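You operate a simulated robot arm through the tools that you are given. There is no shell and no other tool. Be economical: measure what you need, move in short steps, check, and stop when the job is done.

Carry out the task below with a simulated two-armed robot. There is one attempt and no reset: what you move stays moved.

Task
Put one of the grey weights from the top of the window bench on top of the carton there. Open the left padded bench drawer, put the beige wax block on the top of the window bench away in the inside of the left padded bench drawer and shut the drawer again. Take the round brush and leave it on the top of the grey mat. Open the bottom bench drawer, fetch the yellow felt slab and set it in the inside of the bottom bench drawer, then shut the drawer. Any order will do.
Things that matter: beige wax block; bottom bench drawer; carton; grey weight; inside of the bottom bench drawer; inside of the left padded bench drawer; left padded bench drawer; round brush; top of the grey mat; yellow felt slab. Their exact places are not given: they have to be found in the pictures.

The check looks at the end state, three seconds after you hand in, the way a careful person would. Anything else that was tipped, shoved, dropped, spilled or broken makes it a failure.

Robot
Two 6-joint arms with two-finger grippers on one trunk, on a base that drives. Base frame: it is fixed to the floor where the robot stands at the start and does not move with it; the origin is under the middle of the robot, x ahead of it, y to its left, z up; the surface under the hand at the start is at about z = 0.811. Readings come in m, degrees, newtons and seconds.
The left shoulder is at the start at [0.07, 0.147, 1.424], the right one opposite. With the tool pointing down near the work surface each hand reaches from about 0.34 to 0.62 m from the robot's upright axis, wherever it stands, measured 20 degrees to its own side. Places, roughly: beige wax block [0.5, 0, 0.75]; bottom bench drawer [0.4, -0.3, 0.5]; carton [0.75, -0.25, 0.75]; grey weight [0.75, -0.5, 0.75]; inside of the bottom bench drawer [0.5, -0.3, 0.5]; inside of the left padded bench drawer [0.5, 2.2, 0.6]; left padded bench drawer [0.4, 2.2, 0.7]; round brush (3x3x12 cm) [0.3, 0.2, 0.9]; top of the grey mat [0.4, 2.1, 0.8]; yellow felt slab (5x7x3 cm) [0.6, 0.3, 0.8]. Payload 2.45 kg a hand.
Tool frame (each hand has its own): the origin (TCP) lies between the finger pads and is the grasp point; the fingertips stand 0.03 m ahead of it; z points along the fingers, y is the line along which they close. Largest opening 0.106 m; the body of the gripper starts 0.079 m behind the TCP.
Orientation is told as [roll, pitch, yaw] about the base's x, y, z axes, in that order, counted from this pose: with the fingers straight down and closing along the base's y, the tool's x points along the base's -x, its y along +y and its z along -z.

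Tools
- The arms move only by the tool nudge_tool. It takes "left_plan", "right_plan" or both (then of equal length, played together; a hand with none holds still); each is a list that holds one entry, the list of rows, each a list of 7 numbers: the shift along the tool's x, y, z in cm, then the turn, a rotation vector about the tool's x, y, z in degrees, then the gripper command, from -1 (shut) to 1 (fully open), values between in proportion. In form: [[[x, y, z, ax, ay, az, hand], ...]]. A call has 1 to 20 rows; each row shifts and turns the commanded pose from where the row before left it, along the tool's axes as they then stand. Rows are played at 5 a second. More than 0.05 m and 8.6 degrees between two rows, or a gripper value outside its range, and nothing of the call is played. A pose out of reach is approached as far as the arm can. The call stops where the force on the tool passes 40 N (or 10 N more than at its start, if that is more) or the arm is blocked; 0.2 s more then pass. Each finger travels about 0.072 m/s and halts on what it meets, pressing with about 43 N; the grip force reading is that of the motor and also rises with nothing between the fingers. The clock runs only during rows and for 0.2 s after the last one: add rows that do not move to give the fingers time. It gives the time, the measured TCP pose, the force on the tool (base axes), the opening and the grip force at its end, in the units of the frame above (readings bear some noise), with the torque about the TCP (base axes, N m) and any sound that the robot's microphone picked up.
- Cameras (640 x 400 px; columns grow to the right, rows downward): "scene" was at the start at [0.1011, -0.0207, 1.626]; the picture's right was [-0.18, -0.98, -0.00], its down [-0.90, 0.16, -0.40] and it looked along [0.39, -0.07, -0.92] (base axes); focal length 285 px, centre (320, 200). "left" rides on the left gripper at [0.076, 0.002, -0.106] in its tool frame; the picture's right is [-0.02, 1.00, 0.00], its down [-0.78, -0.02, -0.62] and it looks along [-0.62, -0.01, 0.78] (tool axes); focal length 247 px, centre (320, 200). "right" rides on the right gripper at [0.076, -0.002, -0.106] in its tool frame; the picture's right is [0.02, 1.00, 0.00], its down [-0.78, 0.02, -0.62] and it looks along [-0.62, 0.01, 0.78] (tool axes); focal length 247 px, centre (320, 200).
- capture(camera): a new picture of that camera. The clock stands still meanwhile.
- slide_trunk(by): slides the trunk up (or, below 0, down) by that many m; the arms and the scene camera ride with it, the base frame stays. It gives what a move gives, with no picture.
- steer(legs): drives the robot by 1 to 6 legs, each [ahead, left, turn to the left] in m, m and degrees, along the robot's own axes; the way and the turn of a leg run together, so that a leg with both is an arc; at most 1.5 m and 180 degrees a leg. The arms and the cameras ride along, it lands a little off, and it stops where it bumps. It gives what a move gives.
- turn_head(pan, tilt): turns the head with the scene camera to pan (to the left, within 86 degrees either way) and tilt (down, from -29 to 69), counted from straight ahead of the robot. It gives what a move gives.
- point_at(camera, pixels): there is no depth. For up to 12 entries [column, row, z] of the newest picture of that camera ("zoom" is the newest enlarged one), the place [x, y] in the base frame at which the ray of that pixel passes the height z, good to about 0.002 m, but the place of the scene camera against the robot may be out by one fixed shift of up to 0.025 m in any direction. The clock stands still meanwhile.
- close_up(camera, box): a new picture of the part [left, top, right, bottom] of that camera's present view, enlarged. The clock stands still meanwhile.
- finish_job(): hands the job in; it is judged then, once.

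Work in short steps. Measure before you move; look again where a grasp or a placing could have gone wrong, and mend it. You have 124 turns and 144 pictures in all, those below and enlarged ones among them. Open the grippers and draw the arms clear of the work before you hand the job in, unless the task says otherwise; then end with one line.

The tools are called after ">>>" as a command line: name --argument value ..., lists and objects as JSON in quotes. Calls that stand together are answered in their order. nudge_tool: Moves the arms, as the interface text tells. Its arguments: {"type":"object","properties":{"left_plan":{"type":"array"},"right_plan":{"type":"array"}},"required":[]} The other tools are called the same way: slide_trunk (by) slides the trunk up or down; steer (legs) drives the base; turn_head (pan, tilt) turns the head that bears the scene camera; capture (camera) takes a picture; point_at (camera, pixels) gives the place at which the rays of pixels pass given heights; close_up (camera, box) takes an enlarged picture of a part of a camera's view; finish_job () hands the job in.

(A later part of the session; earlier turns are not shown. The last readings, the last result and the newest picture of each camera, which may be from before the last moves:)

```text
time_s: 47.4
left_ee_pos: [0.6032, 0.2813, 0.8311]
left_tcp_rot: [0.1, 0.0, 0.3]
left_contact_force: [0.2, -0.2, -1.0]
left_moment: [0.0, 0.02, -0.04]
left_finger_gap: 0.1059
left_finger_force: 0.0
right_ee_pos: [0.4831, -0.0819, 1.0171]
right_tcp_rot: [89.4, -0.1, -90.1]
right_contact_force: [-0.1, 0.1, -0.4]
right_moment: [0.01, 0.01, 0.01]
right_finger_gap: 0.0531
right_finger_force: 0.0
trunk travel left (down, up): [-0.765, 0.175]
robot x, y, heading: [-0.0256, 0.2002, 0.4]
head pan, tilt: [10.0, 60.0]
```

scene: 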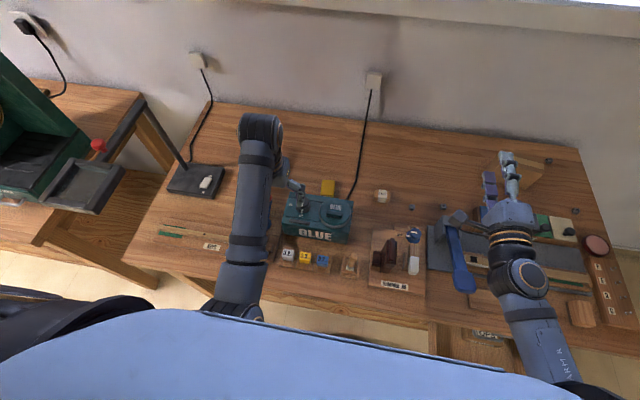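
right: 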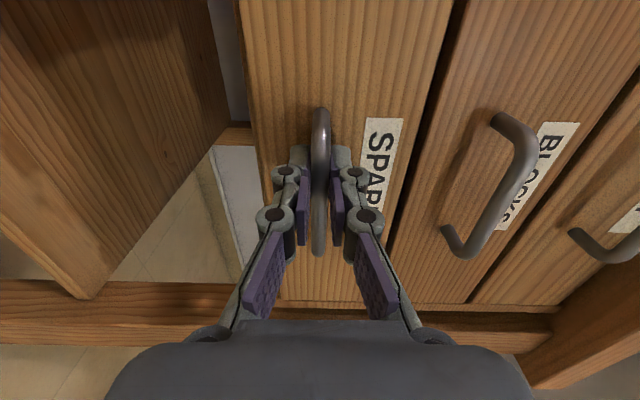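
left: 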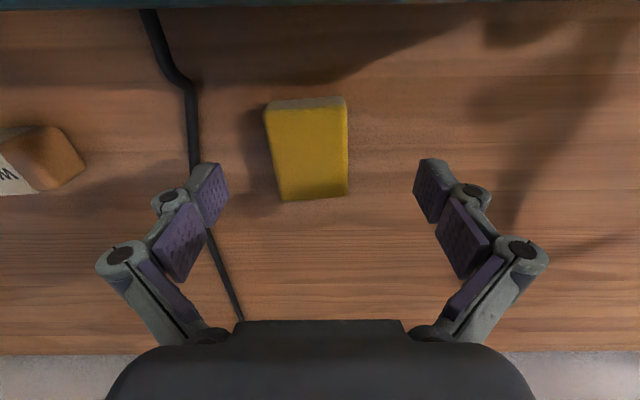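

Tips are about at table level without contact. I close on the slab.

>>> nudge_tool --left_plan '[[[0, -0.2, 0, 0, 0, 0, 0], [0, 0, 0, 0, 0, 0, -0.5], [0, 0, 0, 0, 0, 0, -1], [0, 0, 0, 0, 0, 0, -1]]]'

>>> capture --camera "left"

```text
time_s: 48.4
left_ee_pos: [0.6023, 0.2791, 0.8316]
left_tcp_rot: [0.1, -0.1, 0.3]
left_contact_force: [-0.4, 0.9, 2.0]
left_moment: [-0.01, -0.01, 0.0]
left_finger_gap: 0.0446
left_finger_force: 42.8
right_ee_pos: [0.4814, -0.0821, 1.0172]
right_tcp_rot: [89.3, 0.0, -90.1]
right_contact_force: [0.0, -0.6, 0.4]
right_moment: [-0.04, -0.02, -0.01]
right_finger_gap: 0.0531
right_finger_force: 0.0
trunk travel left (down, up): [-0.765, 0.175]
robot x, y, heading: [-0.0242, 0.1996, 0.4]
head pan, tilt: [10.0, 60.0]
```

```text
112 pictures are left
```

left: 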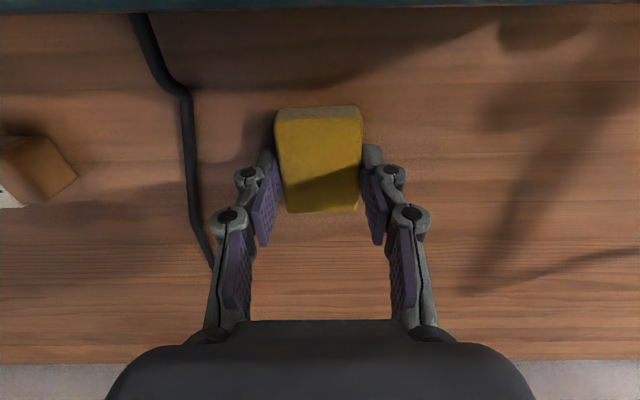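

Slab gripped (gap 4.5 cm). I lift with the trunk, back out, and view the drawer.

>>> slide_trunk --by 0.17

>>> steer --legs '[[-0.6, 0, 0], [0, -0.5, 0]]'

>>> turn_head --pan 0 --tilt 50

>>> capture --camera "scene"

>>> capture --camera "left"

```text
time_s: 50.3
left_ee_pos: [0.6025, 0.28, 1.0024]
left_tcp_rot: [0.1, 0.0, 0.2]
left_contact_force: [0.2, -0.3, -0.4]
left_moment: [0.01, 0.01, -0.02]
left_finger_gap: 0.0444
left_finger_force: 43.1
right_ee_pos: [0.4821, -0.0818, 1.1873]
right_tcp_rot: [89.3, -0.2, -90.2]
right_contact_force: [-0.8, -0.2, 0.8]
right_moment: [0.01, -0.01, -0.02]
right_finger_gap: 0.0529
right_finger_force: 0.1
trunk travel left (down, up): [-0.935, 0.005]
robot x, y, heading: [-0.0223, 0.202, 0.4]
head pan, tilt: [10.0, 60.0]
```

```text
time_s: 56.2
left_ee_pos: [0.0151, -0.219, 1.0022]
left_tcp_rot: [0.0, -0.1, 0.5]
left_contact_force: [-0.5, 0.2, 0.0]
left_moment: [-0.05, 0.01, -0.02]
left_finger_gap: 0.0444
left_finger_force: 42.9
right_ee_pos: [-0.1048, -0.5831, 1.1874]
right_tcp_rot: [89.4, -0.2, -90.0]
right_contact_force: [0.3, -0.4, 0.3]
right_moment: [0.02, 0.0, -0.02]
right_finger_gap: 0.0528
right_finger_force: 0.1
trunk travel left (down, up): [-0.935, 0.005]
robot x, y, heading: [-0.6111, -0.3062, 0.7]
head pan, tilt: [10.0, 60.0]
```

```text
time_s: 57.0
left_ee_pos: [0.0135, -0.2213, 1.002]
left_tcp_rot: [0.1, 0.0, 0.5]
left_contact_force: [-0.9, 0.3, 0.5]
left_moment: [0.02, 0.02, 0.0]
left_finger_gap: 0.0445
left_finger_force: 43.2
right_ee_pos: [-0.1045, -0.5848, 1.1869]
right_tcp_rot: [89.3, -0.1, -89.9]
right_contact_force: [0.2, 0.5, 0.4]
right_moment: [-0.02, 0.0, -0.01]
right_finger_gap: 0.053
right_finger_force: 0.1
trunk travel left (down, up): [-0.935, 0.005]
robot x, y, heading: [-0.6109, -0.2995, 0.4]
head pan, tilt: [0.0, 50.0]
```

```text
111 pictures are left
```

scene: 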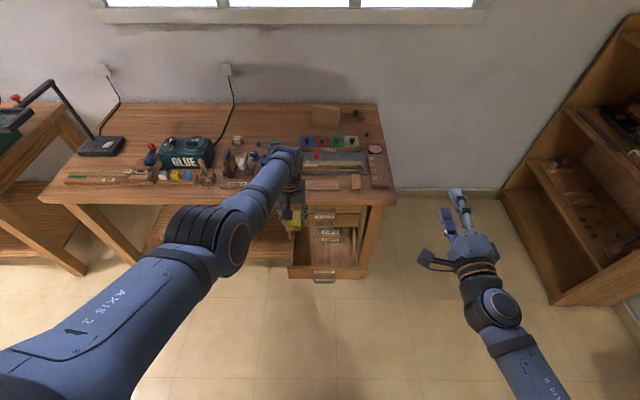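

```text
110 pictures are left
```

left: 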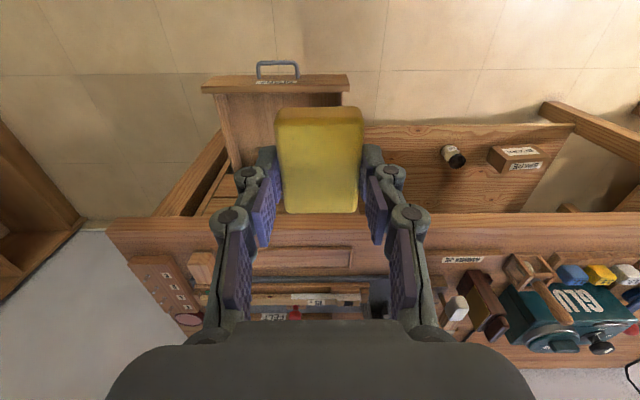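

>>> point_at --camera "left" --pixels '[[203, 90, 0.53], [348, 80, 0.53], [232, 165, 0.53], [232, 165, 0.46], [215, 240, 0.8], [350, 95, 0.53]]'

>>> close_up --camera "scene" --box '[270, 190, 400, 290]'

```text
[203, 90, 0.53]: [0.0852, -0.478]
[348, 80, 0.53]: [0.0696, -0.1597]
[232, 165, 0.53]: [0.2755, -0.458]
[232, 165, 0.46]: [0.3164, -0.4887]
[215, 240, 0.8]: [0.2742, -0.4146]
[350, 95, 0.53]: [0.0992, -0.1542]
```

```text
4.00 times, centred on (335, 240) of scene
```

zoom: 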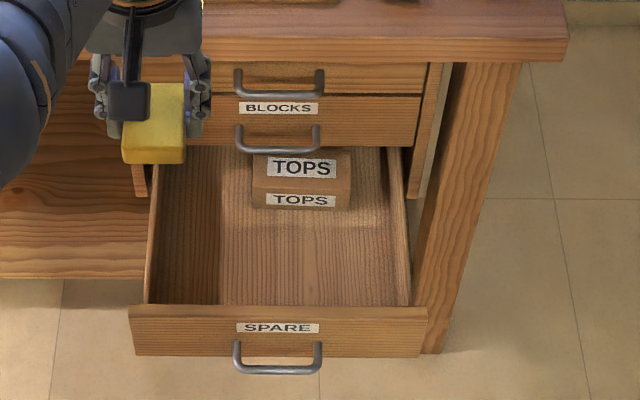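

The drawer's front half is free. I drive so the slab is above (0.14,-0.24) and lower the trunk.

>>> steer --legs '[[0.126, -0.02, 0]]'

>>> slide_trunk --by -0.39

>>> capture --camera "left"

>>> capture --camera "scene"

```text
time_s: 58.2
left_ee_pos: [0.1384, -0.2383, 1.0037]
left_tcp_rot: [0.2, -0.1, 0.6]
left_contact_force: [-1.3, -0.1, -0.2]
left_moment: [-0.01, -0.02, 0.0]
left_finger_gap: 0.0442
left_finger_force: 43.3
right_ee_pos: [0.0199, -0.6025, 1.1888]
right_tcp_rot: [89.4, -0.1, -89.8]
right_contact_force: [-0.9, -0.1, -0.7]
right_moment: [0.02, 0.0, 0.04]
right_finger_gap: 0.053
right_finger_force: 0.0
trunk travel left (down, up): [-0.935, 0.005]
robot x, y, heading: [-0.4837, -0.3224, 0.7]
head pan, tilt: [0.0, 50.0]
```

```text
time_s: 62.0
left_ee_pos: [0.1412, -0.2395, 0.6117]
left_tcp_rot: [0.2, 0.0, 0.6]
left_contact_force: [-0.5, 0.1, 0.1]
left_moment: [0.0, 0.04, 0.0]
left_finger_gap: 0.0444
left_finger_force: 42.9
right_ee_pos: [0.0213, -0.6028, 0.797]
right_tcp_rot: [89.3, -0.1, -89.8]
right_contact_force: [-0.8, -0.5, -1.3]
right_moment: [0.02, -0.04, 0.0]
right_finger_gap: 0.0531
right_finger_force: 0.1
trunk travel left (down, up): [-0.545, 0.395]
robot x, y, heading: [-0.4836, -0.3222, 0.3]
head pan, tilt: [0.0, 50.0]
```

```text
108 pictures are left
```

left: 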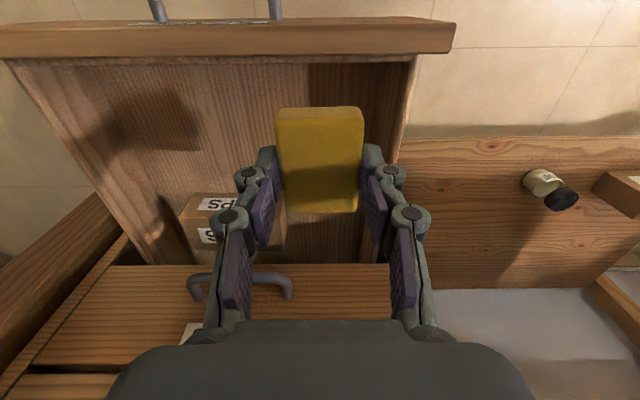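

```text
107 pictures are left
```

scene: 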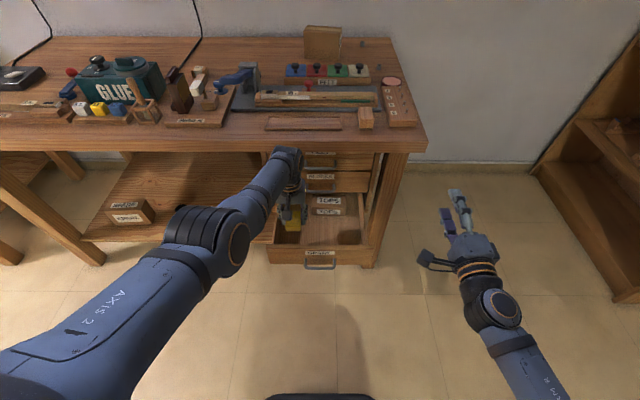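

>>> point_at --camera "left" --pixels '[[370, 62, 0.45], [440, 55, 0.53], [285, 215, 0.48], [272, 200, 0.5], [400, 150, 0.53], [240, 290, 0.58], [230, 57, 0.53]]'

```text
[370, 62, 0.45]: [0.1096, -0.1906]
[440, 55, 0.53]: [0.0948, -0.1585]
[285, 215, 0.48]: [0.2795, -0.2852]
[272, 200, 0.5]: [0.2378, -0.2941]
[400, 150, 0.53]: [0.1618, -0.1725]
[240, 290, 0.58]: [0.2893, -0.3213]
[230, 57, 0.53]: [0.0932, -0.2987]
```

Clear on all sides. I lower 0.10 m with the trunk, then feel down with the arm.

>>> slide_trunk --by -0.1

>>> slide_trunk --by -0.012

>>> capture --camera "left"

```text
time_s: 63.3
left_ee_pos: [0.14, -0.24, 0.5117]
left_tcp_rot: [0.1, 0.1, 0.6]
left_contact_force: [0.7, -0.1, -0.2]
left_moment: [0.04, 0.0, -0.02]
left_finger_gap: 0.0444
left_finger_force: 43.4
right_ee_pos: [0.0218, -0.6035, 0.6975]
right_tcp_rot: [89.5, -0.1, -89.8]
right_contact_force: [0.4, -0.1, -0.4]
right_moment: [0.0, -0.03, 0.01]
right_finger_gap: 0.053
right_finger_force: 0.1
trunk travel left (down, up): [-0.445, 0.495]
robot x, y, heading: [-0.4815, -0.3213, 0.4]
head pan, tilt: [0.0, 50.0]
```

```text
time_s: 63.9
left_ee_pos: [0.1403, -0.2402, 0.5001]
left_tcp_rot: [0.1, 0.0, 0.7]
left_contact_force: [-0.5, 0.2, -0.8]
left_moment: [0.01, 0.0, -0.01]
left_finger_gap: 0.0443
left_finger_force: 43.0
right_ee_pos: [0.0224, -0.6026, 0.6856]
right_tcp_rot: [89.3, -0.2, -89.8]
right_contact_force: [-0.5, -0.4, 0.3]
right_moment: [0.01, -0.02, 0.02]
right_finger_gap: 0.053
right_finger_force: 0.1
trunk travel left (down, up): [-0.433, 0.507]
robot x, y, heading: [-0.4847, -0.325, 0.4]
head pan, tilt: [0.0, 50.0]
```

```text
106 pictures are left
```

left: 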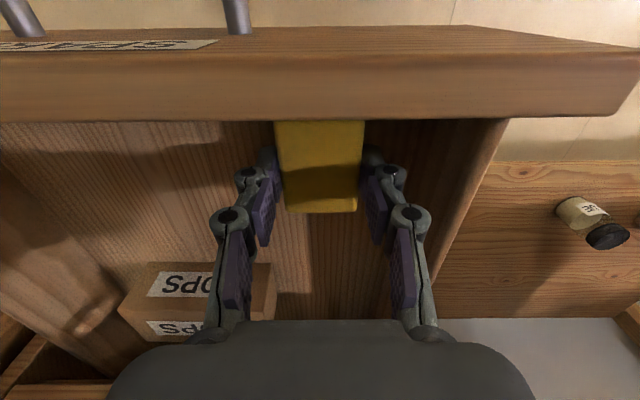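

No contact yet; I go down in small steps.

>>> slide_trunk --by -0.01

>>> slide_trunk --by -0.006

```text
time_s: 64.5
left_ee_pos: [0.1409, -0.2395, 0.4897]
left_tcp_rot: [0.1, 0.0, 0.6]
left_contact_force: [-0.1, 0.4, -1.1]
left_moment: [0.02, -0.01, -0.01]
left_finger_gap: 0.0445
left_finger_force: 43.0
right_ee_pos: [0.0216, -0.603, 0.6746]
right_tcp_rot: [89.3, -0.1, -89.8]
right_contact_force: [-0.4, -0.1, 1.3]
right_moment: [-0.01, 0.02, -0.01]
right_finger_gap: 0.0528
right_finger_force: 0.1
trunk travel left (down, up): [-0.423, 0.517]
robot x, y, heading: [-0.4863, -0.3227, 0.5]
head pan, tilt: [0.0, 50.0]
```

```text
time_s: 65.0
left_ee_pos: [0.1406, -0.2384, 0.4868]
left_tcp_rot: [0.1, -0.4, 0.5]
left_contact_force: [0.9, 2.2, 15.4]
left_moment: [-0.01, 0.36, -0.01]
left_finger_gap: 0.0443
left_finger_force: 42.8
right_ee_pos: [0.0202, -0.6034, 0.6707]
right_tcp_rot: [89.4, -0.1, -89.8]
right_contact_force: [0.7, 0.2, -0.3]
right_moment: [0.0, -0.01, 0.01]
right_finger_gap: 0.0528
right_finger_force: 0.1
trunk travel left (down, up): [-0.417, 0.523]
robot x, y, heading: [-0.4824, -0.3208, 0.5]
head pan, tilt: [0.0, 50.0]
```

Contact with the drawer floor. I open the fingers modestly and lift away.

>>> nudge_tool --left_plan '[[[0, 0, 0, 0, 0, 0, 0.2], [0, 0, 0, 0, 0, 0, 0.4], [0, 0, 0, 0, 0, 0, 0.4]]]'

>>> slide_trunk --by 0.15

>>> capture --camera "left"

```text
time_s: 65.8
left_ee_pos: [0.1414, -0.2398, 0.4839]
left_tcp_rot: [0.1, -0.1, 0.6]
left_contact_force: [0.0, -0.7, -0.3]
left_moment: [0.01, 0.02, -0.02]
left_finger_gap: 0.0743
left_finger_force: 0.1
right_ee_pos: [0.0225, -0.6035, 0.6695]
right_tcp_rot: [89.2, -0.1, -89.8]
right_contact_force: [-0.4, 0.3, -0.3]
right_moment: [0.0, 0.0, 0.0]
right_finger_gap: 0.0532
right_finger_force: 0.0
trunk travel left (down, up): [-0.417, 0.523]
robot x, y, heading: [-0.4873, -0.3223, 0.1]
head pan, tilt: [0.0, 50.0]
```

```text
time_s: 67.6
left_ee_pos: [0.1406, -0.2398, 0.634]
left_tcp_rot: [0.1, 0.0, 0.5]
left_contact_force: [0.1, 1.2, 0.3]
left_moment: [0.0, 0.03, 0.0]
left_finger_gap: 0.0742
left_finger_force: 0.0
right_ee_pos: [0.021, -0.6029, 0.8194]
right_tcp_rot: [89.3, -0.1, -89.8]
right_contact_force: [-1.4, 0.1, 0.8]
right_moment: [0.05, -0.01, 0.05]
right_finger_gap: 0.0528
right_finger_force: 0.1
trunk travel left (down, up): [-0.567, 0.373]
robot x, y, heading: [-0.4831, -0.3178, 0.6]
head pan, tilt: [0.0, 50.0]
```

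```text
105 pictures are left
```

left: 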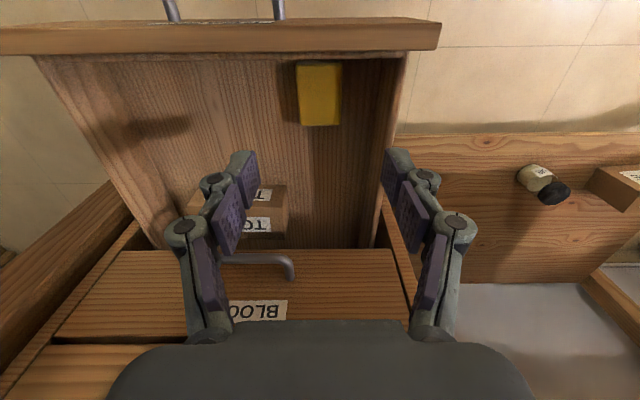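

Slab lies flat in the drawer. Now I tuck the left hand up/back, back off and align the right hand with the bottom handle.

>>> nudge_tool --left_plan '[[[2, 0, -4, 0, 0, 0, 1], [3, 0, -4, 0, 0, 0, 1], [3, 0, -4, 0, 0, 0, 1], [3, 0, -4, 0, 0, 0, 1], [3, 0, -4, 0, 0, 0, 1]]]'

>>> steer --legs '[[-0.12, 0, -0.5], [0, 0.3, 0]]'

>>> slide_trunk --by -0.338

>>> capture --camera "right"

```text
time_s: 69.0
left_ee_pos: [0.0666, -0.1752, 0.7724]
left_tcp_rot: [6.4, -2.1, 4.3]
left_contact_force: [-0.2, 0.8, 0.3]
left_moment: [0.0, 0.03, 0.0]
left_finger_gap: 0.1059
left_finger_force: 0.1
left hand out of reach, approached as far as the arm can: row 4, 5
right_ee_pos: [0.0225, -0.6021, 0.819]
right_tcp_rot: [89.4, -0.1, -89.8]
right_contact_force: [0.5, -0.4, -0.2]
right_moment: [-0.01, 0.03, -0.02]
right_finger_gap: 0.0531
right_finger_force: 0.1
trunk travel left (down, up): [-0.567, 0.373]
robot x, y, heading: [-0.4834, -0.3235, 0.5]
head pan, tilt: [0.0, 50.0]
stopped in row 5 (left hand): the arm was blocked; the commanded pose is now the measured one
```

```text
time_s: 71.9
left_ee_pos: [-0.0538, 0.1229, 0.7709]
left_tcp_rot: [6.3, -2.1, 3.8]
left_contact_force: [0.3, 0.6, 0.1]
left_moment: [-0.03, 0.0, 0.03]
left_finger_gap: 0.1059
left_finger_force: 0.1
right_ee_pos: [-0.099, -0.3037, 0.8199]
right_tcp_rot: [89.2, -0.1, -90.2]
right_contact_force: [0.2, 0.5, 0.3]
right_moment: [0.0, 0.0, -0.03]
right_finger_gap: 0.053
right_finger_force: 0.0
trunk travel left (down, up): [-0.567, 0.373]
robot x, y, heading: [-0.6036, -0.0244, 0.2]
head pan, tilt: [0.0, 50.0]
```

```text
time_s: 75.2
left_ee_pos: [-0.0519, 0.1225, 0.434]
left_tcp_rot: [6.4, -2.1, 3.9]
left_contact_force: [0.3, -0.1, 0.1]
left_moment: [0.01, 0.0, -0.02]
left_finger_gap: 0.106
left_finger_force: 0.0
right_ee_pos: [-0.1, -0.306, 0.4806]
right_tcp_rot: [89.3, 0.0, -90.3]
right_contact_force: [-0.6, 0.1, 0.7]
right_moment: [0.0, -0.01, 0.05]
right_finger_gap: 0.0531
right_finger_force: 0.0
trunk travel left (down, up): [-0.229, 0.711]
robot x, y, heading: [-0.6015, -0.0188, 0.1]
head pan, tilt: [0.0, 50.0]
```

```text
104 pictures are left
```

right: 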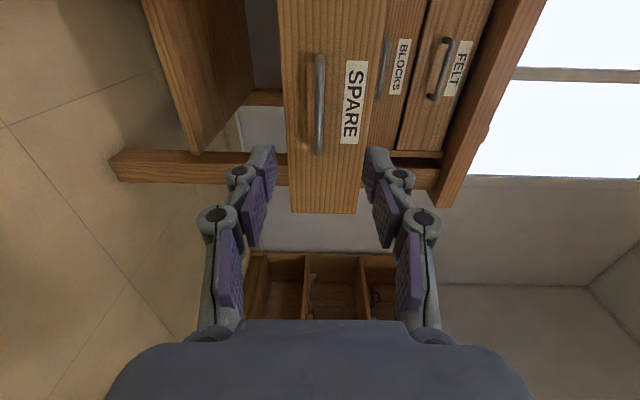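

The bar (319,105) is aligned. I drive 0.135 m ahead, grip it, then push in.

>>> steer --legs '[[0.135, 0, 0]]'

>>> nudge_tool --right_plan '[[[0, 0, 0, 0, 0, 0, -1], [0, 0, 0, 0, 0, 0, -1], [0, 0, 0, 0, 0, 0, -1]]]'

>>> capture --camera "right"

```text
time_s: 76.5
left_ee_pos: [0.0818, 0.1222, 0.4331]
left_tcp_rot: [6.4, -2.1, 3.8]
left_contact_force: [0.5, -0.2, 1.3]
left_moment: [-0.03, 0.02, -0.05]
left_finger_gap: 0.1061
left_finger_force: 0.0
right_ee_pos: [0.0364, -0.3054, 0.4802]
right_tcp_rot: [89.4, 0.0, -90.3]
right_contact_force: [-0.5, -1.2, 0.7]
right_moment: [0.0, 0.01, 0.0]
right_finger_gap: 0.0528
right_finger_force: 0.0
trunk travel left (down, up): [-0.229, 0.711]
robot x, y, heading: [-0.4655, -0.022, -0.1]
head pan, tilt: [0.0, 50.0]
```

```text
time_s: 77.3
left_ee_pos: [0.0819, 0.1219, 0.4307]
left_tcp_rot: [6.5, -2.0, 3.8]
left_contact_force: [0.1, -0.1, 0.7]
left_moment: [0.03, -0.01, 0.0]
left_finger_gap: 0.1061
left_finger_force: 0.0
right_ee_pos: [0.0358, -0.3064, 0.4794]
right_tcp_rot: [89.1, -0.1, -90.4]
right_contact_force: [-1.3, 5.9, -15.8]
right_moment: [0.04, 0.11, 0.12]
right_finger_gap: 0.0085
right_finger_force: 36.2
trunk travel left (down, up): [-0.229, 0.711]
robot x, y, heading: [-0.4696, -0.0231, -0.4]
head pan, tilt: [0.0, 50.0]
```

```text
103 pictures are left
```

right: 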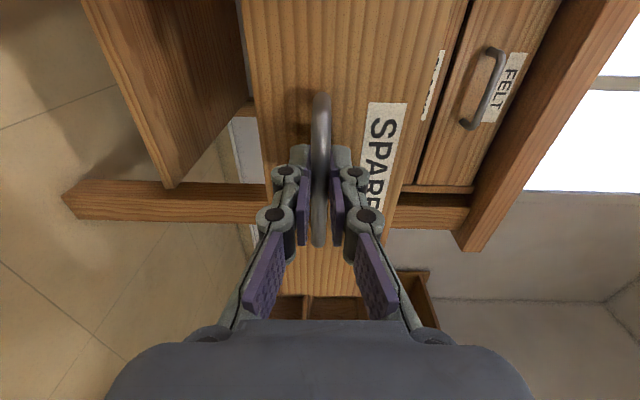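

Gripped; I push by driving 0.22 m ahead.

>>> steer --legs '[[0.222, 0, 0]]'

>>> capture --camera "right"

```text
time_s: 79.1
left_ee_pos: [0.3043, 0.1224, 0.4333]
left_tcp_rot: [6.6, -2.1, 3.8]
left_contact_force: [0.2, 0.3, -0.4]
left_moment: [0.02, 0.02, 0.0]
left_finger_gap: 0.1061
left_finger_force: 0.0
right_ee_pos: [0.2548, -0.3069, 0.4794]
right_tcp_rot: [89.0, 0.0, -90.4]
right_contact_force: [1.4, 1.0, -5.1]
right_moment: [0.01, 0.03, 0.08]
right_finger_gap: 0.0085
right_finger_force: 36.6
trunk travel left (down, up): [-0.229, 0.711]
robot x, y, heading: [-0.2458, -0.0206, 0.0]
head pan, tilt: [0.0, 50.0]
stopped in leg 1: the force on the tool passed its limit at 56 N (the readings are from after the stop); the commanded pose is now the measured one
```

```text
102 pictures are left
```

right: 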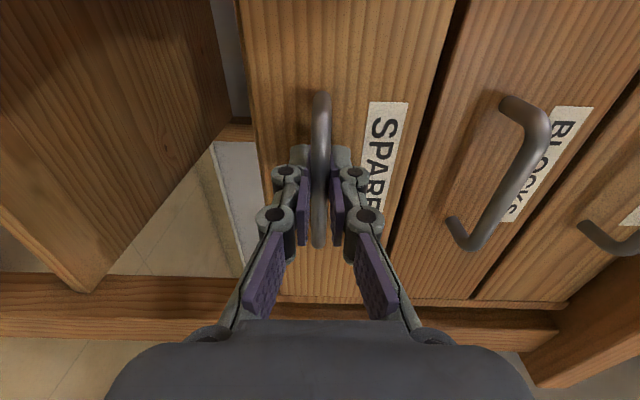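

The drawer front is flush again. I release, back off, and raise the trunk.

>>> nudge_tool --right_plan '[[[0, 0, 0, 0, 0, 0, 0], [0, 0, 0, 0, 0, 0, 0], [0, 0, -2, 0, 0, 0, 0], [0, 0, -2, 0, 0, 0, 0]]]'

>>> steer --legs '[[-0.38, 0, 0]]'

>>> slide_trunk --by 0.4

>>> slide_trunk --by 0.27

>>> capture --camera "scene"

```text
time_s: 80.1
left_ee_pos: [0.3043, 0.1225, 0.4337]
left_tcp_rot: [6.5, -2.1, 3.7]
left_contact_force: [-0.5, 0.4, -0.6]
left_moment: [0.02, -0.02, 0.02]
left_finger_gap: 0.106
left_finger_force: 0.0
right_ee_pos: [0.2261, -0.2913, 0.4874]
right_tcp_rot: [88.9, -0.1, -90.5]
right_contact_force: [-0.1, -0.8, 0.7]
right_moment: [0.0, -0.01, 0.0]
right_finger_gap: 0.0529
right_finger_force: 0.1
right hand out of reach, approached as far as the arm can: row 3, 4
trunk travel left (down, up): [-0.229, 0.711]
robot x, y, heading: [-0.2464, -0.0256, -0.2]
head pan, tilt: [0.0, 50.0]
```

```text
time_s: 82.5
left_ee_pos: [-0.0779, 0.1214, 0.4337]
left_tcp_rot: [6.4, -2.1, 3.6]
left_contact_force: [-0.2, -0.8, -0.8]
left_moment: [0.01, 0.01, 0.02]
left_finger_gap: 0.1059
left_finger_force: 0.0
right_ee_pos: [-0.1574, -0.2906, 0.4877]
right_tcp_rot: [88.9, -0.1, -90.6]
right_contact_force: [0.1, 0.1, 0.0]
right_moment: [0.01, -0.03, -0.01]
right_finger_gap: 0.053
right_finger_force: 0.1
trunk travel left (down, up): [-0.229, 0.711]
robot x, y, heading: [-0.6307, -0.0217, -0.2]
head pan, tilt: [0.0, 50.0]
```

```text
time_s: 86.4
left_ee_pos: [-0.0778, 0.1213, 0.8336]
left_tcp_rot: [6.5, -2.1, 3.7]
left_contact_force: [-1.3, 0.0, 0.4]
left_moment: [0.03, 0.02, 0.0]
left_finger_gap: 0.1061
left_finger_force: 0.1
right_ee_pos: [-0.1573, -0.2899, 0.8871]
right_tcp_rot: [88.9, -0.1, -90.6]
right_contact_force: [-0.2, -0.5, -0.1]
right_moment: [0.0, -0.02, -0.02]
right_finger_gap: 0.0528
right_finger_force: 0.1
trunk travel left (down, up): [-0.629, 0.311]
robot x, y, heading: [-0.6277, -0.0203, -0.3]
head pan, tilt: [0.0, 50.0]
```

```text
time_s: 89.1
left_ee_pos: [-0.0777, 0.1217, 1.1039]
left_tcp_rot: [6.3, -2.1, 3.6]
left_contact_force: [0.5, 0.0, -1.0]
left_moment: [-0.02, 0.0, -0.04]
left_finger_gap: 0.106
left_finger_force: 0.1
right_ee_pos: [-0.1563, -0.2903, 1.1561]
right_tcp_rot: [88.9, -0.2, -90.7]
right_contact_force: [-0.1, 0.8, -0.1]
right_moment: [-0.01, -0.04, -0.02]
right_finger_gap: 0.053
right_finger_force: 0.1
trunk travel left (down, up): [-0.899, 0.041]
robot x, y, heading: [-0.6319, -0.0193, -0.1]
head pan, tilt: [0.0, 50.0]
```

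```text
101 pictures are left
```

scene: 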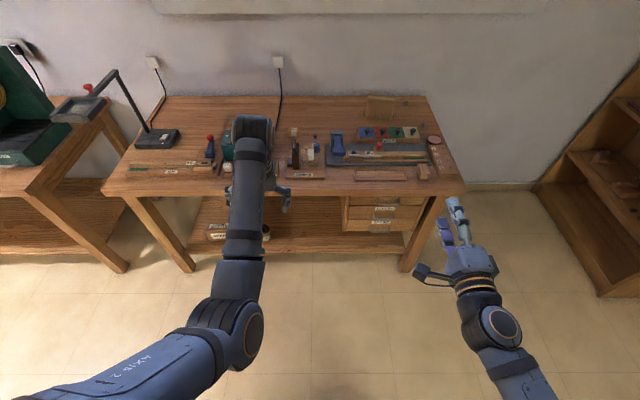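

Drawer shut. I turn the right hand back to fingers-down and drive around to the bench's right end.

>>> nudge_tool --right_plan '[[[0, 0, 0, 0, 0, -8.2, 1], [0, 0, 0, 0, 0, -8.2, 1], [0, 0, 0, 0, 0, -8.2, 1], [0, 0, 0, 0, 0, -8.2, 1], [0, 0, 0, 0, 0, -8.2, 1], [0, 0, 0, 0, 0, -8.2, 1], [0, 0, 0, 0, 0, -8.2, 1], [0, 0, 0, 0, 0, -8.2, 1], [0, 0, 0, 0, 0, -8.2, 1], [0, 0, 0, 0, 0, -8.2, 1], [0, 0, 0, 0, 0, -7.5, 1]]]'

>>> nudge_tool --right_plan '[[[0, 0, 0, 0, 8.2, 0, 1], [0, 0, 0, 0, 8.2, 0, 1], [0, 0, 0, 0, 8.2, 0, 1], [0, 0, 0, 0, 8.2, 0, 1], [0, 0, 0, 0, 8.2, 0, 1], [0, 0, 0, 0, 8.2, 0, 1], [0, 0, 0, 0, 8.2, 0, 1], [0, 0, 0, 0, 8.2, 0, 1], [0, 0, 0, 0, 8.2, 0, 1], [0, 0, 0, 0, 8.2, 0, 1], [0, 0, 0, 0, 8, 0, 1]]]'

>>> steer --legs '[[0, -1.1, 0], [0, 0, 90]]'

>>> capture --camera "scene"

```text
time_s: 91.5
left_ee_pos: [-0.0773, 0.1215, 1.1035]
left_tcp_rot: [6.5, -2.1, 3.6]
left_contact_force: [-0.1, 0.1, 0.3]
left_moment: [0.01, -0.01, 0.0]
left_finger_gap: 0.106
left_finger_force: 0.1
right_ee_pos: [-0.1563, -0.2901, 1.1557]
right_tcp_rot: [15.8, -88.9, -16.4]
right_contact_force: [-0.2, -0.3, -0.5]
right_moment: [0.0, 0.01, -0.01]
right_finger_gap: 0.106
right_finger_force: 0.1
trunk travel left (down, up): [-0.899, 0.041]
robot x, y, heading: [-0.6274, -0.0186, -0.4]
head pan, tilt: [0.0, 50.0]
```

```text
time_s: 93.9
left_ee_pos: [-0.0777, 0.1209, 1.1033]
left_tcp_rot: [6.6, -2.1, 3.6]
left_contact_force: [0.3, 0.5, -0.1]
left_moment: [0.03, 0.0, -0.04]
left_finger_gap: 0.1059
left_finger_force: 0.1
right_ee_pos: [-0.1872, -0.3648, 1.0871]
right_tcp_rot: [1.0, 0.3, -0.6]
right_contact_force: [-0.4, -0.1, -1.1]
right_moment: [0.02, 0.02, 0.0]
right_finger_gap: 0.106
right_finger_force: 0.1
right hand out of reach, approached as far as the arm can: row 9, 10, 11
trunk travel left (down, up): [-0.899, 0.041]
robot x, y, heading: [-0.6283, -0.022, -0.2]
head pan, tilt: [0.0, 50.0]
```

```text
time_s: 103.4
left_ee_pos: [-0.7877, -0.5661, 1.1036]
left_tcp_rot: [6.7, -2.1, 94.5]
left_contact_force: [-0.6, 0.3, 0.2]
left_moment: [0.01, -0.02, 0.04]
left_finger_gap: 0.1062
left_finger_force: 0.0
right_ee_pos: [-0.3009, -0.6693, 1.0877]
right_tcp_rot: [0.9, 0.2, 90.2]
right_contact_force: [0.5, -0.6, -0.4]
right_moment: [0.01, 0.0, 0.02]
right_finger_gap: 0.1059
right_finger_force: 0.0
trunk travel left (down, up): [-0.899, 0.041]
robot x, y, heading: [-0.6423, -1.1193, 90.7]
head pan, tilt: [0.0, 50.0]
```

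```text
100 pictures are left
```

scene: 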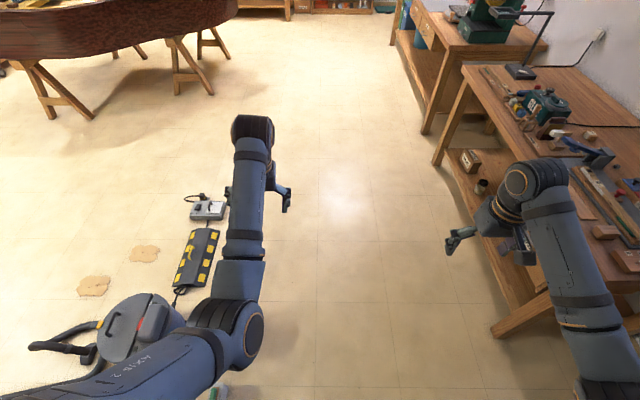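

Clear path. I slide to the right (+x) by 1.12 m to face the bench's right end.

>>> steer --legs '[[0, -1.12, -0.7]]'

>>> capture --camera "scene"

```text
time_s: 109.1
left_ee_pos: [0.3422, -0.5645, 1.1048]
left_tcp_rot: [6.5, -2.1, 93.3]
left_contact_force: [0.2, -0.1, 0.9]
left_moment: [0.01, -0.02, 0.01]
left_finger_gap: 0.1064
left_finger_force: 0.1
right_ee_pos: [0.8262, -0.6773, 1.0881]
right_tcp_rot: [0.9, 0.2, 89.0]
right_contact_force: [-0.2, 0.2, -1.0]
right_moment: [-0.03, -0.01, 0.02]
right_finger_gap: 0.106
right_finger_force: 0.1
trunk travel left (down, up): [-0.899, 0.041]
robot x, y, heading: [0.4804, -1.121, 89.3]
head pan, tilt: [0.0, 50.0]
```

```text
99 pictures are left
```

scene: 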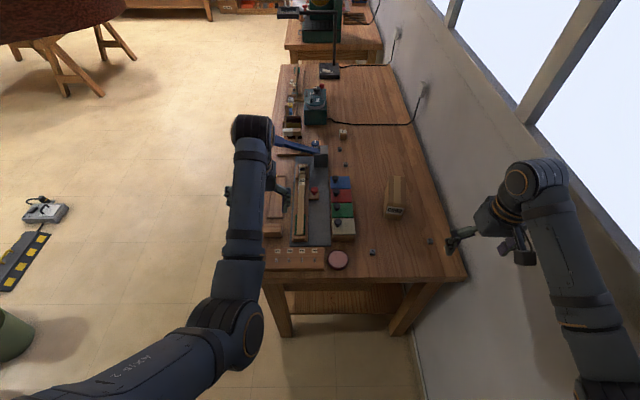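

I bring the right hand inward from the wall by 10 cm, then drive 0.22 m toward the bench and look down.

>>> nudge_tool --right_plan '[[[0, 4, 0, 0, 0, 0, 1], [0, 4, 0, 0, 0, 0, 1], [0, 3, 0, 0, 0, 0, 1]]]'

>>> steer --legs '[[0.22, 0.03, 0.7]]'

>>> capture --camera "right"

>>> capture --camera "scene"

```text
time_s: 109.9
left_ee_pos: [0.3413, -0.5644, 1.1031]
left_tcp_rot: [6.5, -2.1, 93.3]
left_contact_force: [-0.5, -0.1, -0.6]
left_moment: [-0.01, 0.0, -0.02]
left_finger_gap: 0.1061
left_finger_force: 0.1
right_ee_pos: [0.7541, -0.6844, 1.0391]
right_tcp_rot: [1.0, 0.0, 89.0]
right_contact_force: [0.0, -0.2, 0.8]
right_moment: [-0.01, 0.01, -0.02]
right_finger_gap: 0.1062
right_finger_force: 0.1
right hand out of reach, approached as far as the arm can: row 1, 2, 3
trunk travel left (down, up): [-0.899, 0.041]
robot x, y, heading: [0.4805, -1.1189, 89.6]
head pan, tilt: [0.0, 50.0]
```

```text
time_s: 111.6
left_ee_pos: [0.3064, -0.3494, 1.1045]
left_tcp_rot: [6.5, -2.2, 94.0]
left_contact_force: [-0.1, -0.5, -0.3]
left_moment: [-0.01, -0.03, -0.01]
left_finger_gap: 0.1061
left_finger_force: 0.1
right_ee_pos: [0.7207, -0.4649, 1.0407]
right_tcp_rot: [1.0, -0.1, 89.8]
right_contact_force: [0.7, -0.5, -0.2]
right_moment: [0.06, 0.04, -0.02]
right_finger_gap: 0.106
right_finger_force: 0.0
trunk travel left (down, up): [-0.899, 0.041]
robot x, y, heading: [0.4542, -0.8967, 90.1]
head pan, tilt: [0.0, 50.0]
```

```text
98 pictures are left
```

right: 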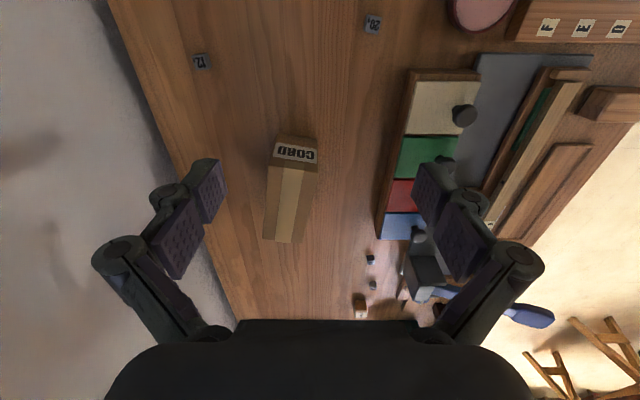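

```text
97 pictures are left
```

scene: 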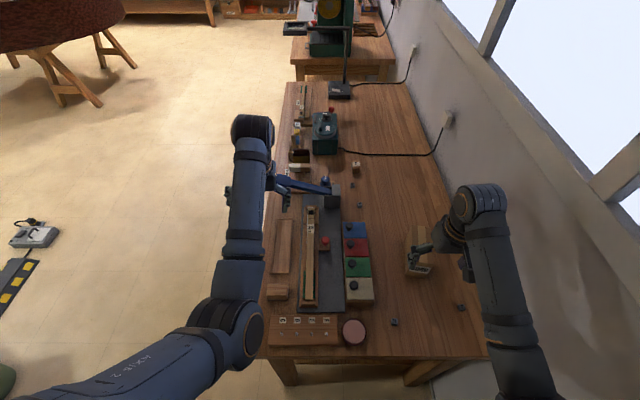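

>>> close_up --camera "right" --box '[160, 0, 420, 260]'

>>> point_at --camera "right" --pixels '[[372, 24, 0.81], [202, 61, 0.81], [295, 153, 0.85], [283, 220, 0.85]]'

```text
1.54 times, centred on (290, 130) of right
```

zoom: 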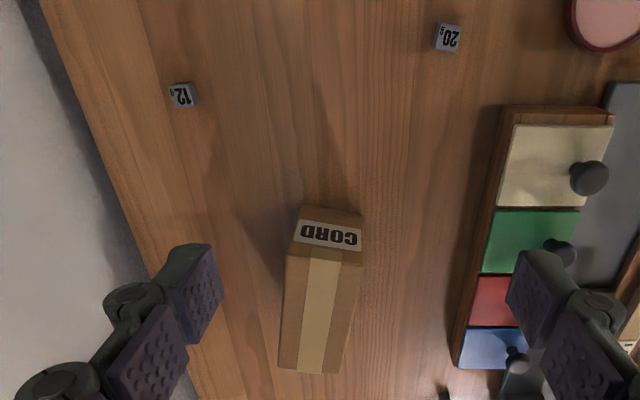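

```text
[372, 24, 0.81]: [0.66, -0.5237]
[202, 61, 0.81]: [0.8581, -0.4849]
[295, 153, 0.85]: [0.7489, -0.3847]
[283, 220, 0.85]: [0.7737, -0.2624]
```

Target the "20" weight at about (0.66,-0.524). I move above it at z≈0.92 and look.

>>> nudge_tool --right_plan '[[[2, 2, 3, -1, 0, 0, 1], [2, 2, 3, 0, 0, 0, 0.3], [1.9, 2.1, 3, 0, 0, 0, 0], [0, 0, 3, 0, 0, 0, 0]]]'

>>> capture --camera "right"

>>> point_at --camera "zoom" --pixels '[[290, 250, 0.855], [362, 265, 0.855], [278, 368, 0.855], [340, 375, 0.855]]'

```text
time_s: 112.6
left_ee_pos: [0.3067, -0.3487, 1.1035]
left_tcp_rot: [6.6, -2.1, 94.1]
left_contact_force: [-0.3, -0.5, 0.4]
left_moment: [0.02, 0.02, 0.02]
left_finger_gap: 0.1063
left_finger_force: 0.1
right_ee_pos: [0.6555, -0.5203, 0.9193]
right_tcp_rot: [2.0, 0.0, 89.6]
right_contact_force: [0.2, -0.7, 0.2]
right_moment: [-0.01, 0.03, -0.02]
right_finger_gap: 0.053
right_finger_force: 0.1
trunk travel left (down, up): [-0.899, 0.041]
robot x, y, heading: [0.4538, -0.8977, 90.5]
head pan, tilt: [0.0, 50.0]
```

```text
95 pictures are left
```

right: 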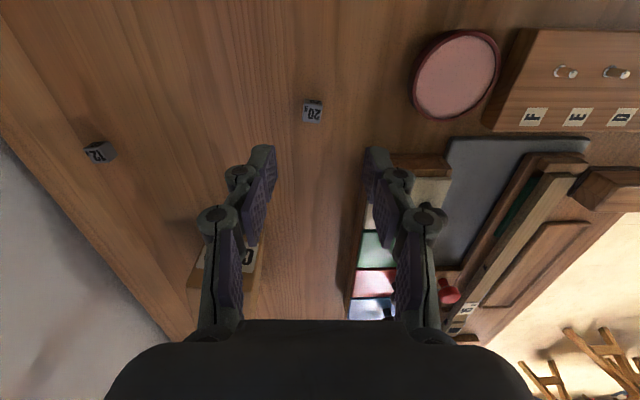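

```text
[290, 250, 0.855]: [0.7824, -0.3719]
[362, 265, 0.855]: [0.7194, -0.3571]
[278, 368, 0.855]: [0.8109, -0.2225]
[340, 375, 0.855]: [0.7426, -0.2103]
```

>>> point_at --camera "right" --pixels '[[313, 110, 0.81], [312, 104, 0.82], [313, 118, 0.82], [228, 250, 0.85]]'

>>> close_up --camera "right" --box '[260, 70, 360, 150]'

```text
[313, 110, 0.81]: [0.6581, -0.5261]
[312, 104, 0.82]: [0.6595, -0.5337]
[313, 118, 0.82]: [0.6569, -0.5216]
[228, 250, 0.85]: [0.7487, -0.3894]
```

```text
5.00 times, centred on (310, 110) of right
```

zoom: 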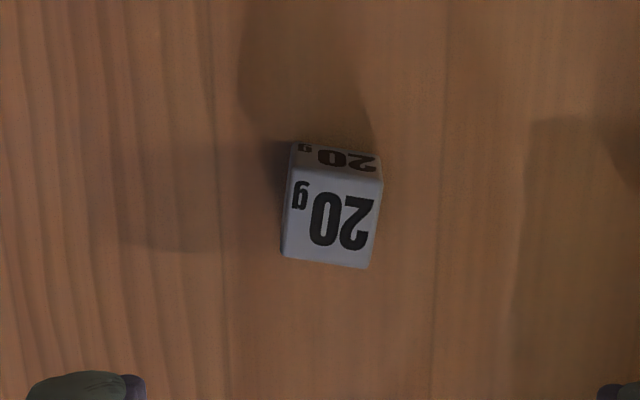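

The weight's top is at ≈(0.658,-0.525), turned ~7°. I correct roll/yaw, descend to z≈0.835, and check before closing.

>>> nudge_tool --right_plan '[[[0.5, -0.25, 2, 2, 0, 0, 0], [0, 0, 2, 0, 0, 6, 0], [0, 0, 2, 0, 0, 0, 0], [0, 0, 2.4, 0, 0, 0, 0]]]'

>>> capture --camera "right"

```text
time_s: 113.6
left_ee_pos: [0.3053, -0.3463, 1.1031]
left_tcp_rot: [6.5, -2.1, 94.1]
left_contact_force: [0.6, 0.0, -0.3]
left_moment: [-0.02, 0.02, -0.01]
left_finger_gap: 0.106
left_finger_force: 0.0
right_ee_pos: [0.6569, -0.5264, 0.8375]
right_tcp_rot: [0.0, 0.0, 83.7]
right_contact_force: [-0.4, -0.6, -0.8]
right_moment: [0.01, 0.01, 0.01]
right_finger_gap: 0.0531
right_finger_force: 0.2
trunk travel left (down, up): [-0.899, 0.041]
robot x, y, heading: [0.4498, -0.8984, 90.3]
head pan, tilt: [0.0, 50.0]
```

```text
93 pictures are left
```

right: 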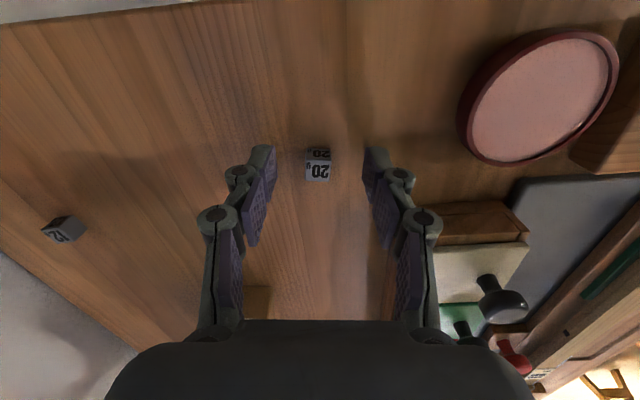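

Well aligned between the fingers. Lower 0.4 cm and close.

>>> nudge_tool --right_plan '[[[0, 0, 0.4, 0, 0, 0, 0], [0, 0, 0, 0, 0, 0, -0.6], [0, 0, 0, 0, 0, 0, -1], [0, 0, 0, 0, 0, 0, -1]]]'

>>> nudge_tool --right_plan '[[[0, 0, -3, 0, 0, 0, -1], [0, 0, -3, 0, 0, 0, -1], [0, 0, -3, 0, 0, 0, -1]]]'

>>> capture --camera "right"

```text
time_s: 114.6
left_ee_pos: [0.3055, -0.3469, 1.1031]
left_tcp_rot: [6.6, -2.1, 94.0]
left_contact_force: [0.8, 0.3, -0.1]
left_moment: [-0.01, -0.02, -0.02]
left_finger_gap: 0.1059
left_finger_force: 0.0
right_ee_pos: [0.6577, -0.5261, 0.8332]
right_tcp_rot: [0.0, 0.0, 83.7]
right_contact_force: [0.2, -0.1, -0.3]
right_moment: [0.0, 0.02, 0.02]
right_finger_gap: 0.0145
right_finger_force: 40.6
trunk travel left (down, up): [-0.899, 0.041]
robot x, y, heading: [0.4511, -0.9, 90.1]
head pan, tilt: [0.0, 50.0]
```

```text
time_s: 115.4
left_ee_pos: [0.3067, -0.3481, 1.1036]
left_tcp_rot: [6.4, -2.0, 94.0]
left_contact_force: [-0.6, -0.5, 0.6]
left_moment: [0.01, -0.01, 0.0]
left_finger_gap: 0.1058
left_finger_force: 0.1
right_ee_pos: [0.6573, -0.527, 0.9242]
right_tcp_rot: [0.1, -0.1, 83.8]
right_contact_force: [-0.6, 1.6, -0.7]
right_moment: [0.01, -0.01, 0.0]
right_finger_gap: 0.0144
right_finger_force: 40.5
trunk travel left (down, up): [-0.899, 0.041]
robot x, y, heading: [0.4515, -0.8967, 90.0]
head pan, tilt: [0.0, 50.0]
```

```text
92 pictures are left
```

right: 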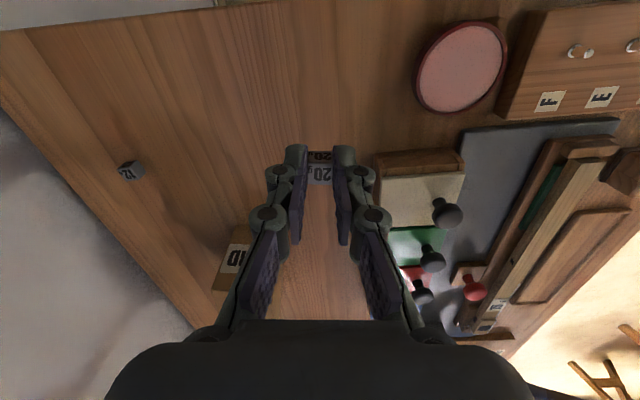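

The weight is held. I drive slightly right/forward and bring the hand over the carton.

>>> steer --legs '[[0.03, -0.06, 0]]'

>>> nudge_tool --right_plan '[[[0, 0, -4, 0, 0, 0, -1], [-4, 0, 0, 0, 0, 0, -1], [-4, 0, 0, 0, 0, 0, -1], [-4, 0, 0, 0, 0, 0, -1]]]'

>>> capture --camera "right"

>>> capture --camera "scene"

```text
time_s: 116.4
left_ee_pos: [0.3615, -0.3209, 1.1034]
left_tcp_rot: [6.3, -2.3, 94.1]
left_contact_force: [-0.2, 0.0, -0.3]
left_moment: [0.05, -0.03, 0.02]
left_finger_gap: 0.1061
left_finger_force: 0.1
right_ee_pos: [0.7122, -0.4987, 0.9251]
right_tcp_rot: [-0.2, -0.1, 83.8]
right_contact_force: [-0.1, 0.2, 0.7]
right_moment: [0.03, -0.04, 0.02]
right_finger_gap: 0.0146
right_finger_force: 40.6
trunk travel left (down, up): [-0.899, 0.041]
robot x, y, heading: [0.5118, -0.8691, 90.3]
head pan, tilt: [0.0, 50.0]
```

```text
time_s: 117.4
left_ee_pos: [0.366, -0.318, 1.1022]
left_tcp_rot: [6.6, -2.1, 94.0]
left_contact_force: [-0.7, -0.2, -0.4]
left_moment: [-0.04, 0.0, -0.01]
left_finger_gap: 0.1059
left_finger_force: 0.1
right_ee_pos: [0.7291, -0.3761, 0.9638]
right_tcp_rot: [0.0, 0.1, 83.7]
right_contact_force: [0.1, -0.4, 0.5]
right_moment: [-0.02, -0.03, 0.04]
right_finger_gap: 0.0143
right_finger_force: 40.9
trunk travel left (down, up): [-0.899, 0.041]
robot x, y, heading: [0.5129, -0.866, 90.1]
head pan, tilt: [0.0, 50.0]
```

```text
91 pictures are left
```

right: 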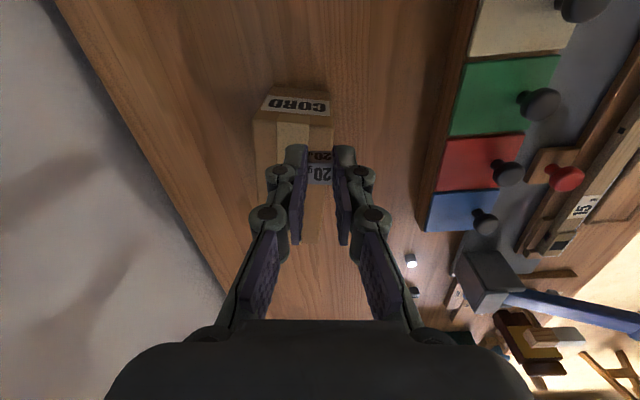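

```text
90 pictures are left
```

scene: 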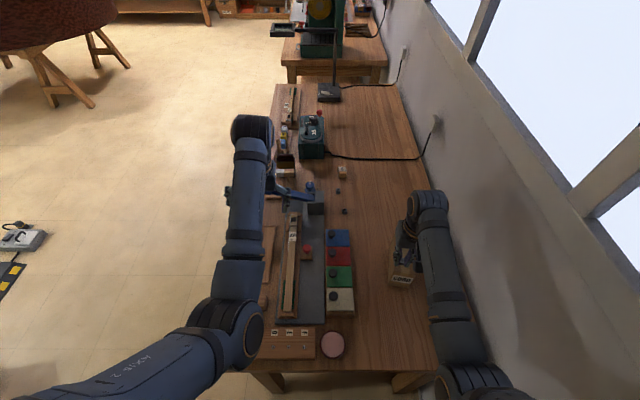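

>>> point_at --camera "right" --pixels '[[256, 118, 0.855], [334, 125, 0.855], [256, 118, 0.88], [334, 125, 0.88], [256, 118, 0.9], [320, 165, 0.9], [320, 165, 0.88]]'

>>> close_up --camera "right" --box '[220, 60, 400, 260]'

```text
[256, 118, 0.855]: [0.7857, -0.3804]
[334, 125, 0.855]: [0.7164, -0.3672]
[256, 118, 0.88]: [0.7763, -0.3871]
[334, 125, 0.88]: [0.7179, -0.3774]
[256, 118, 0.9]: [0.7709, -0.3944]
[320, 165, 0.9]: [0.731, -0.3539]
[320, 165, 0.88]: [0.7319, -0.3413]
```

```text
2.00 times, centred on (310, 160) of right
```

zoom: 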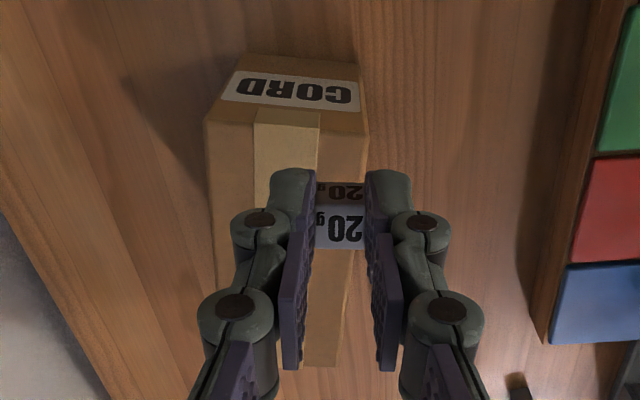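

Carton top lies near z≈0.885, centre ≈(0.757,-0.32). I shift the weight there at the same height and look.

>>> nudge_tool --right_plan '[[[-2.4, -1, 0, 0, 0, 0, -1], [-2.4, -1, 0, 0, 0, 0, -1]]]'

>>> close_up --camera "right" --box '[200, 60, 440, 260]'

>>> close_up --camera "scene" --box '[350, 180, 490, 320]'

```text
time_s: 118.0
left_ee_pos: [0.3667, -0.3149, 1.1037]
left_tcp_rot: [6.5, -2.0, 94.1]
left_contact_force: [-1.7, -0.4, -0.6]
left_moment: [-0.02, 0.02, -0.02]
left_finger_gap: 0.1061
left_finger_force: 0.1
right_ee_pos: [0.7554, -0.3308, 0.9625]
right_tcp_rot: [0.1, 0.1, 83.8]
right_contact_force: [0.6, 0.0, -0.9]
right_moment: [-0.01, -0.01, 0.02]
right_finger_gap: 0.0147
right_finger_force: 40.3
trunk travel left (down, up): [-0.899, 0.041]
robot x, y, heading: [0.5127, -0.8698, 89.9]
head pan, tilt: [0.0, 50.0]
```

```text
2.00 times, centred on (320, 160) of right
```

zoom: 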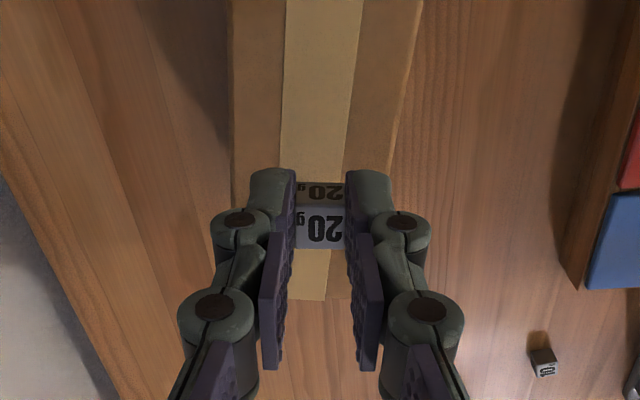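

```text
2.86 times, centred on (420, 250) of scene
```

zoom: 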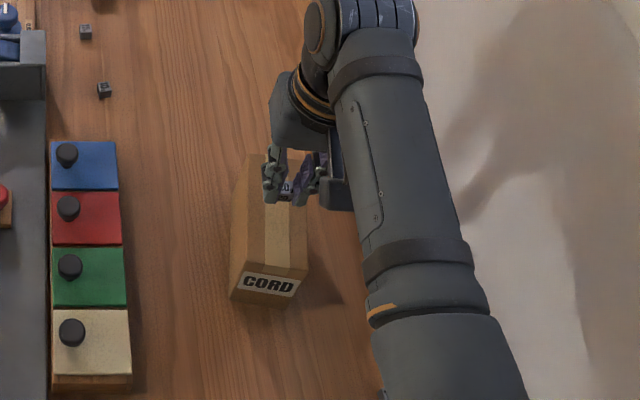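

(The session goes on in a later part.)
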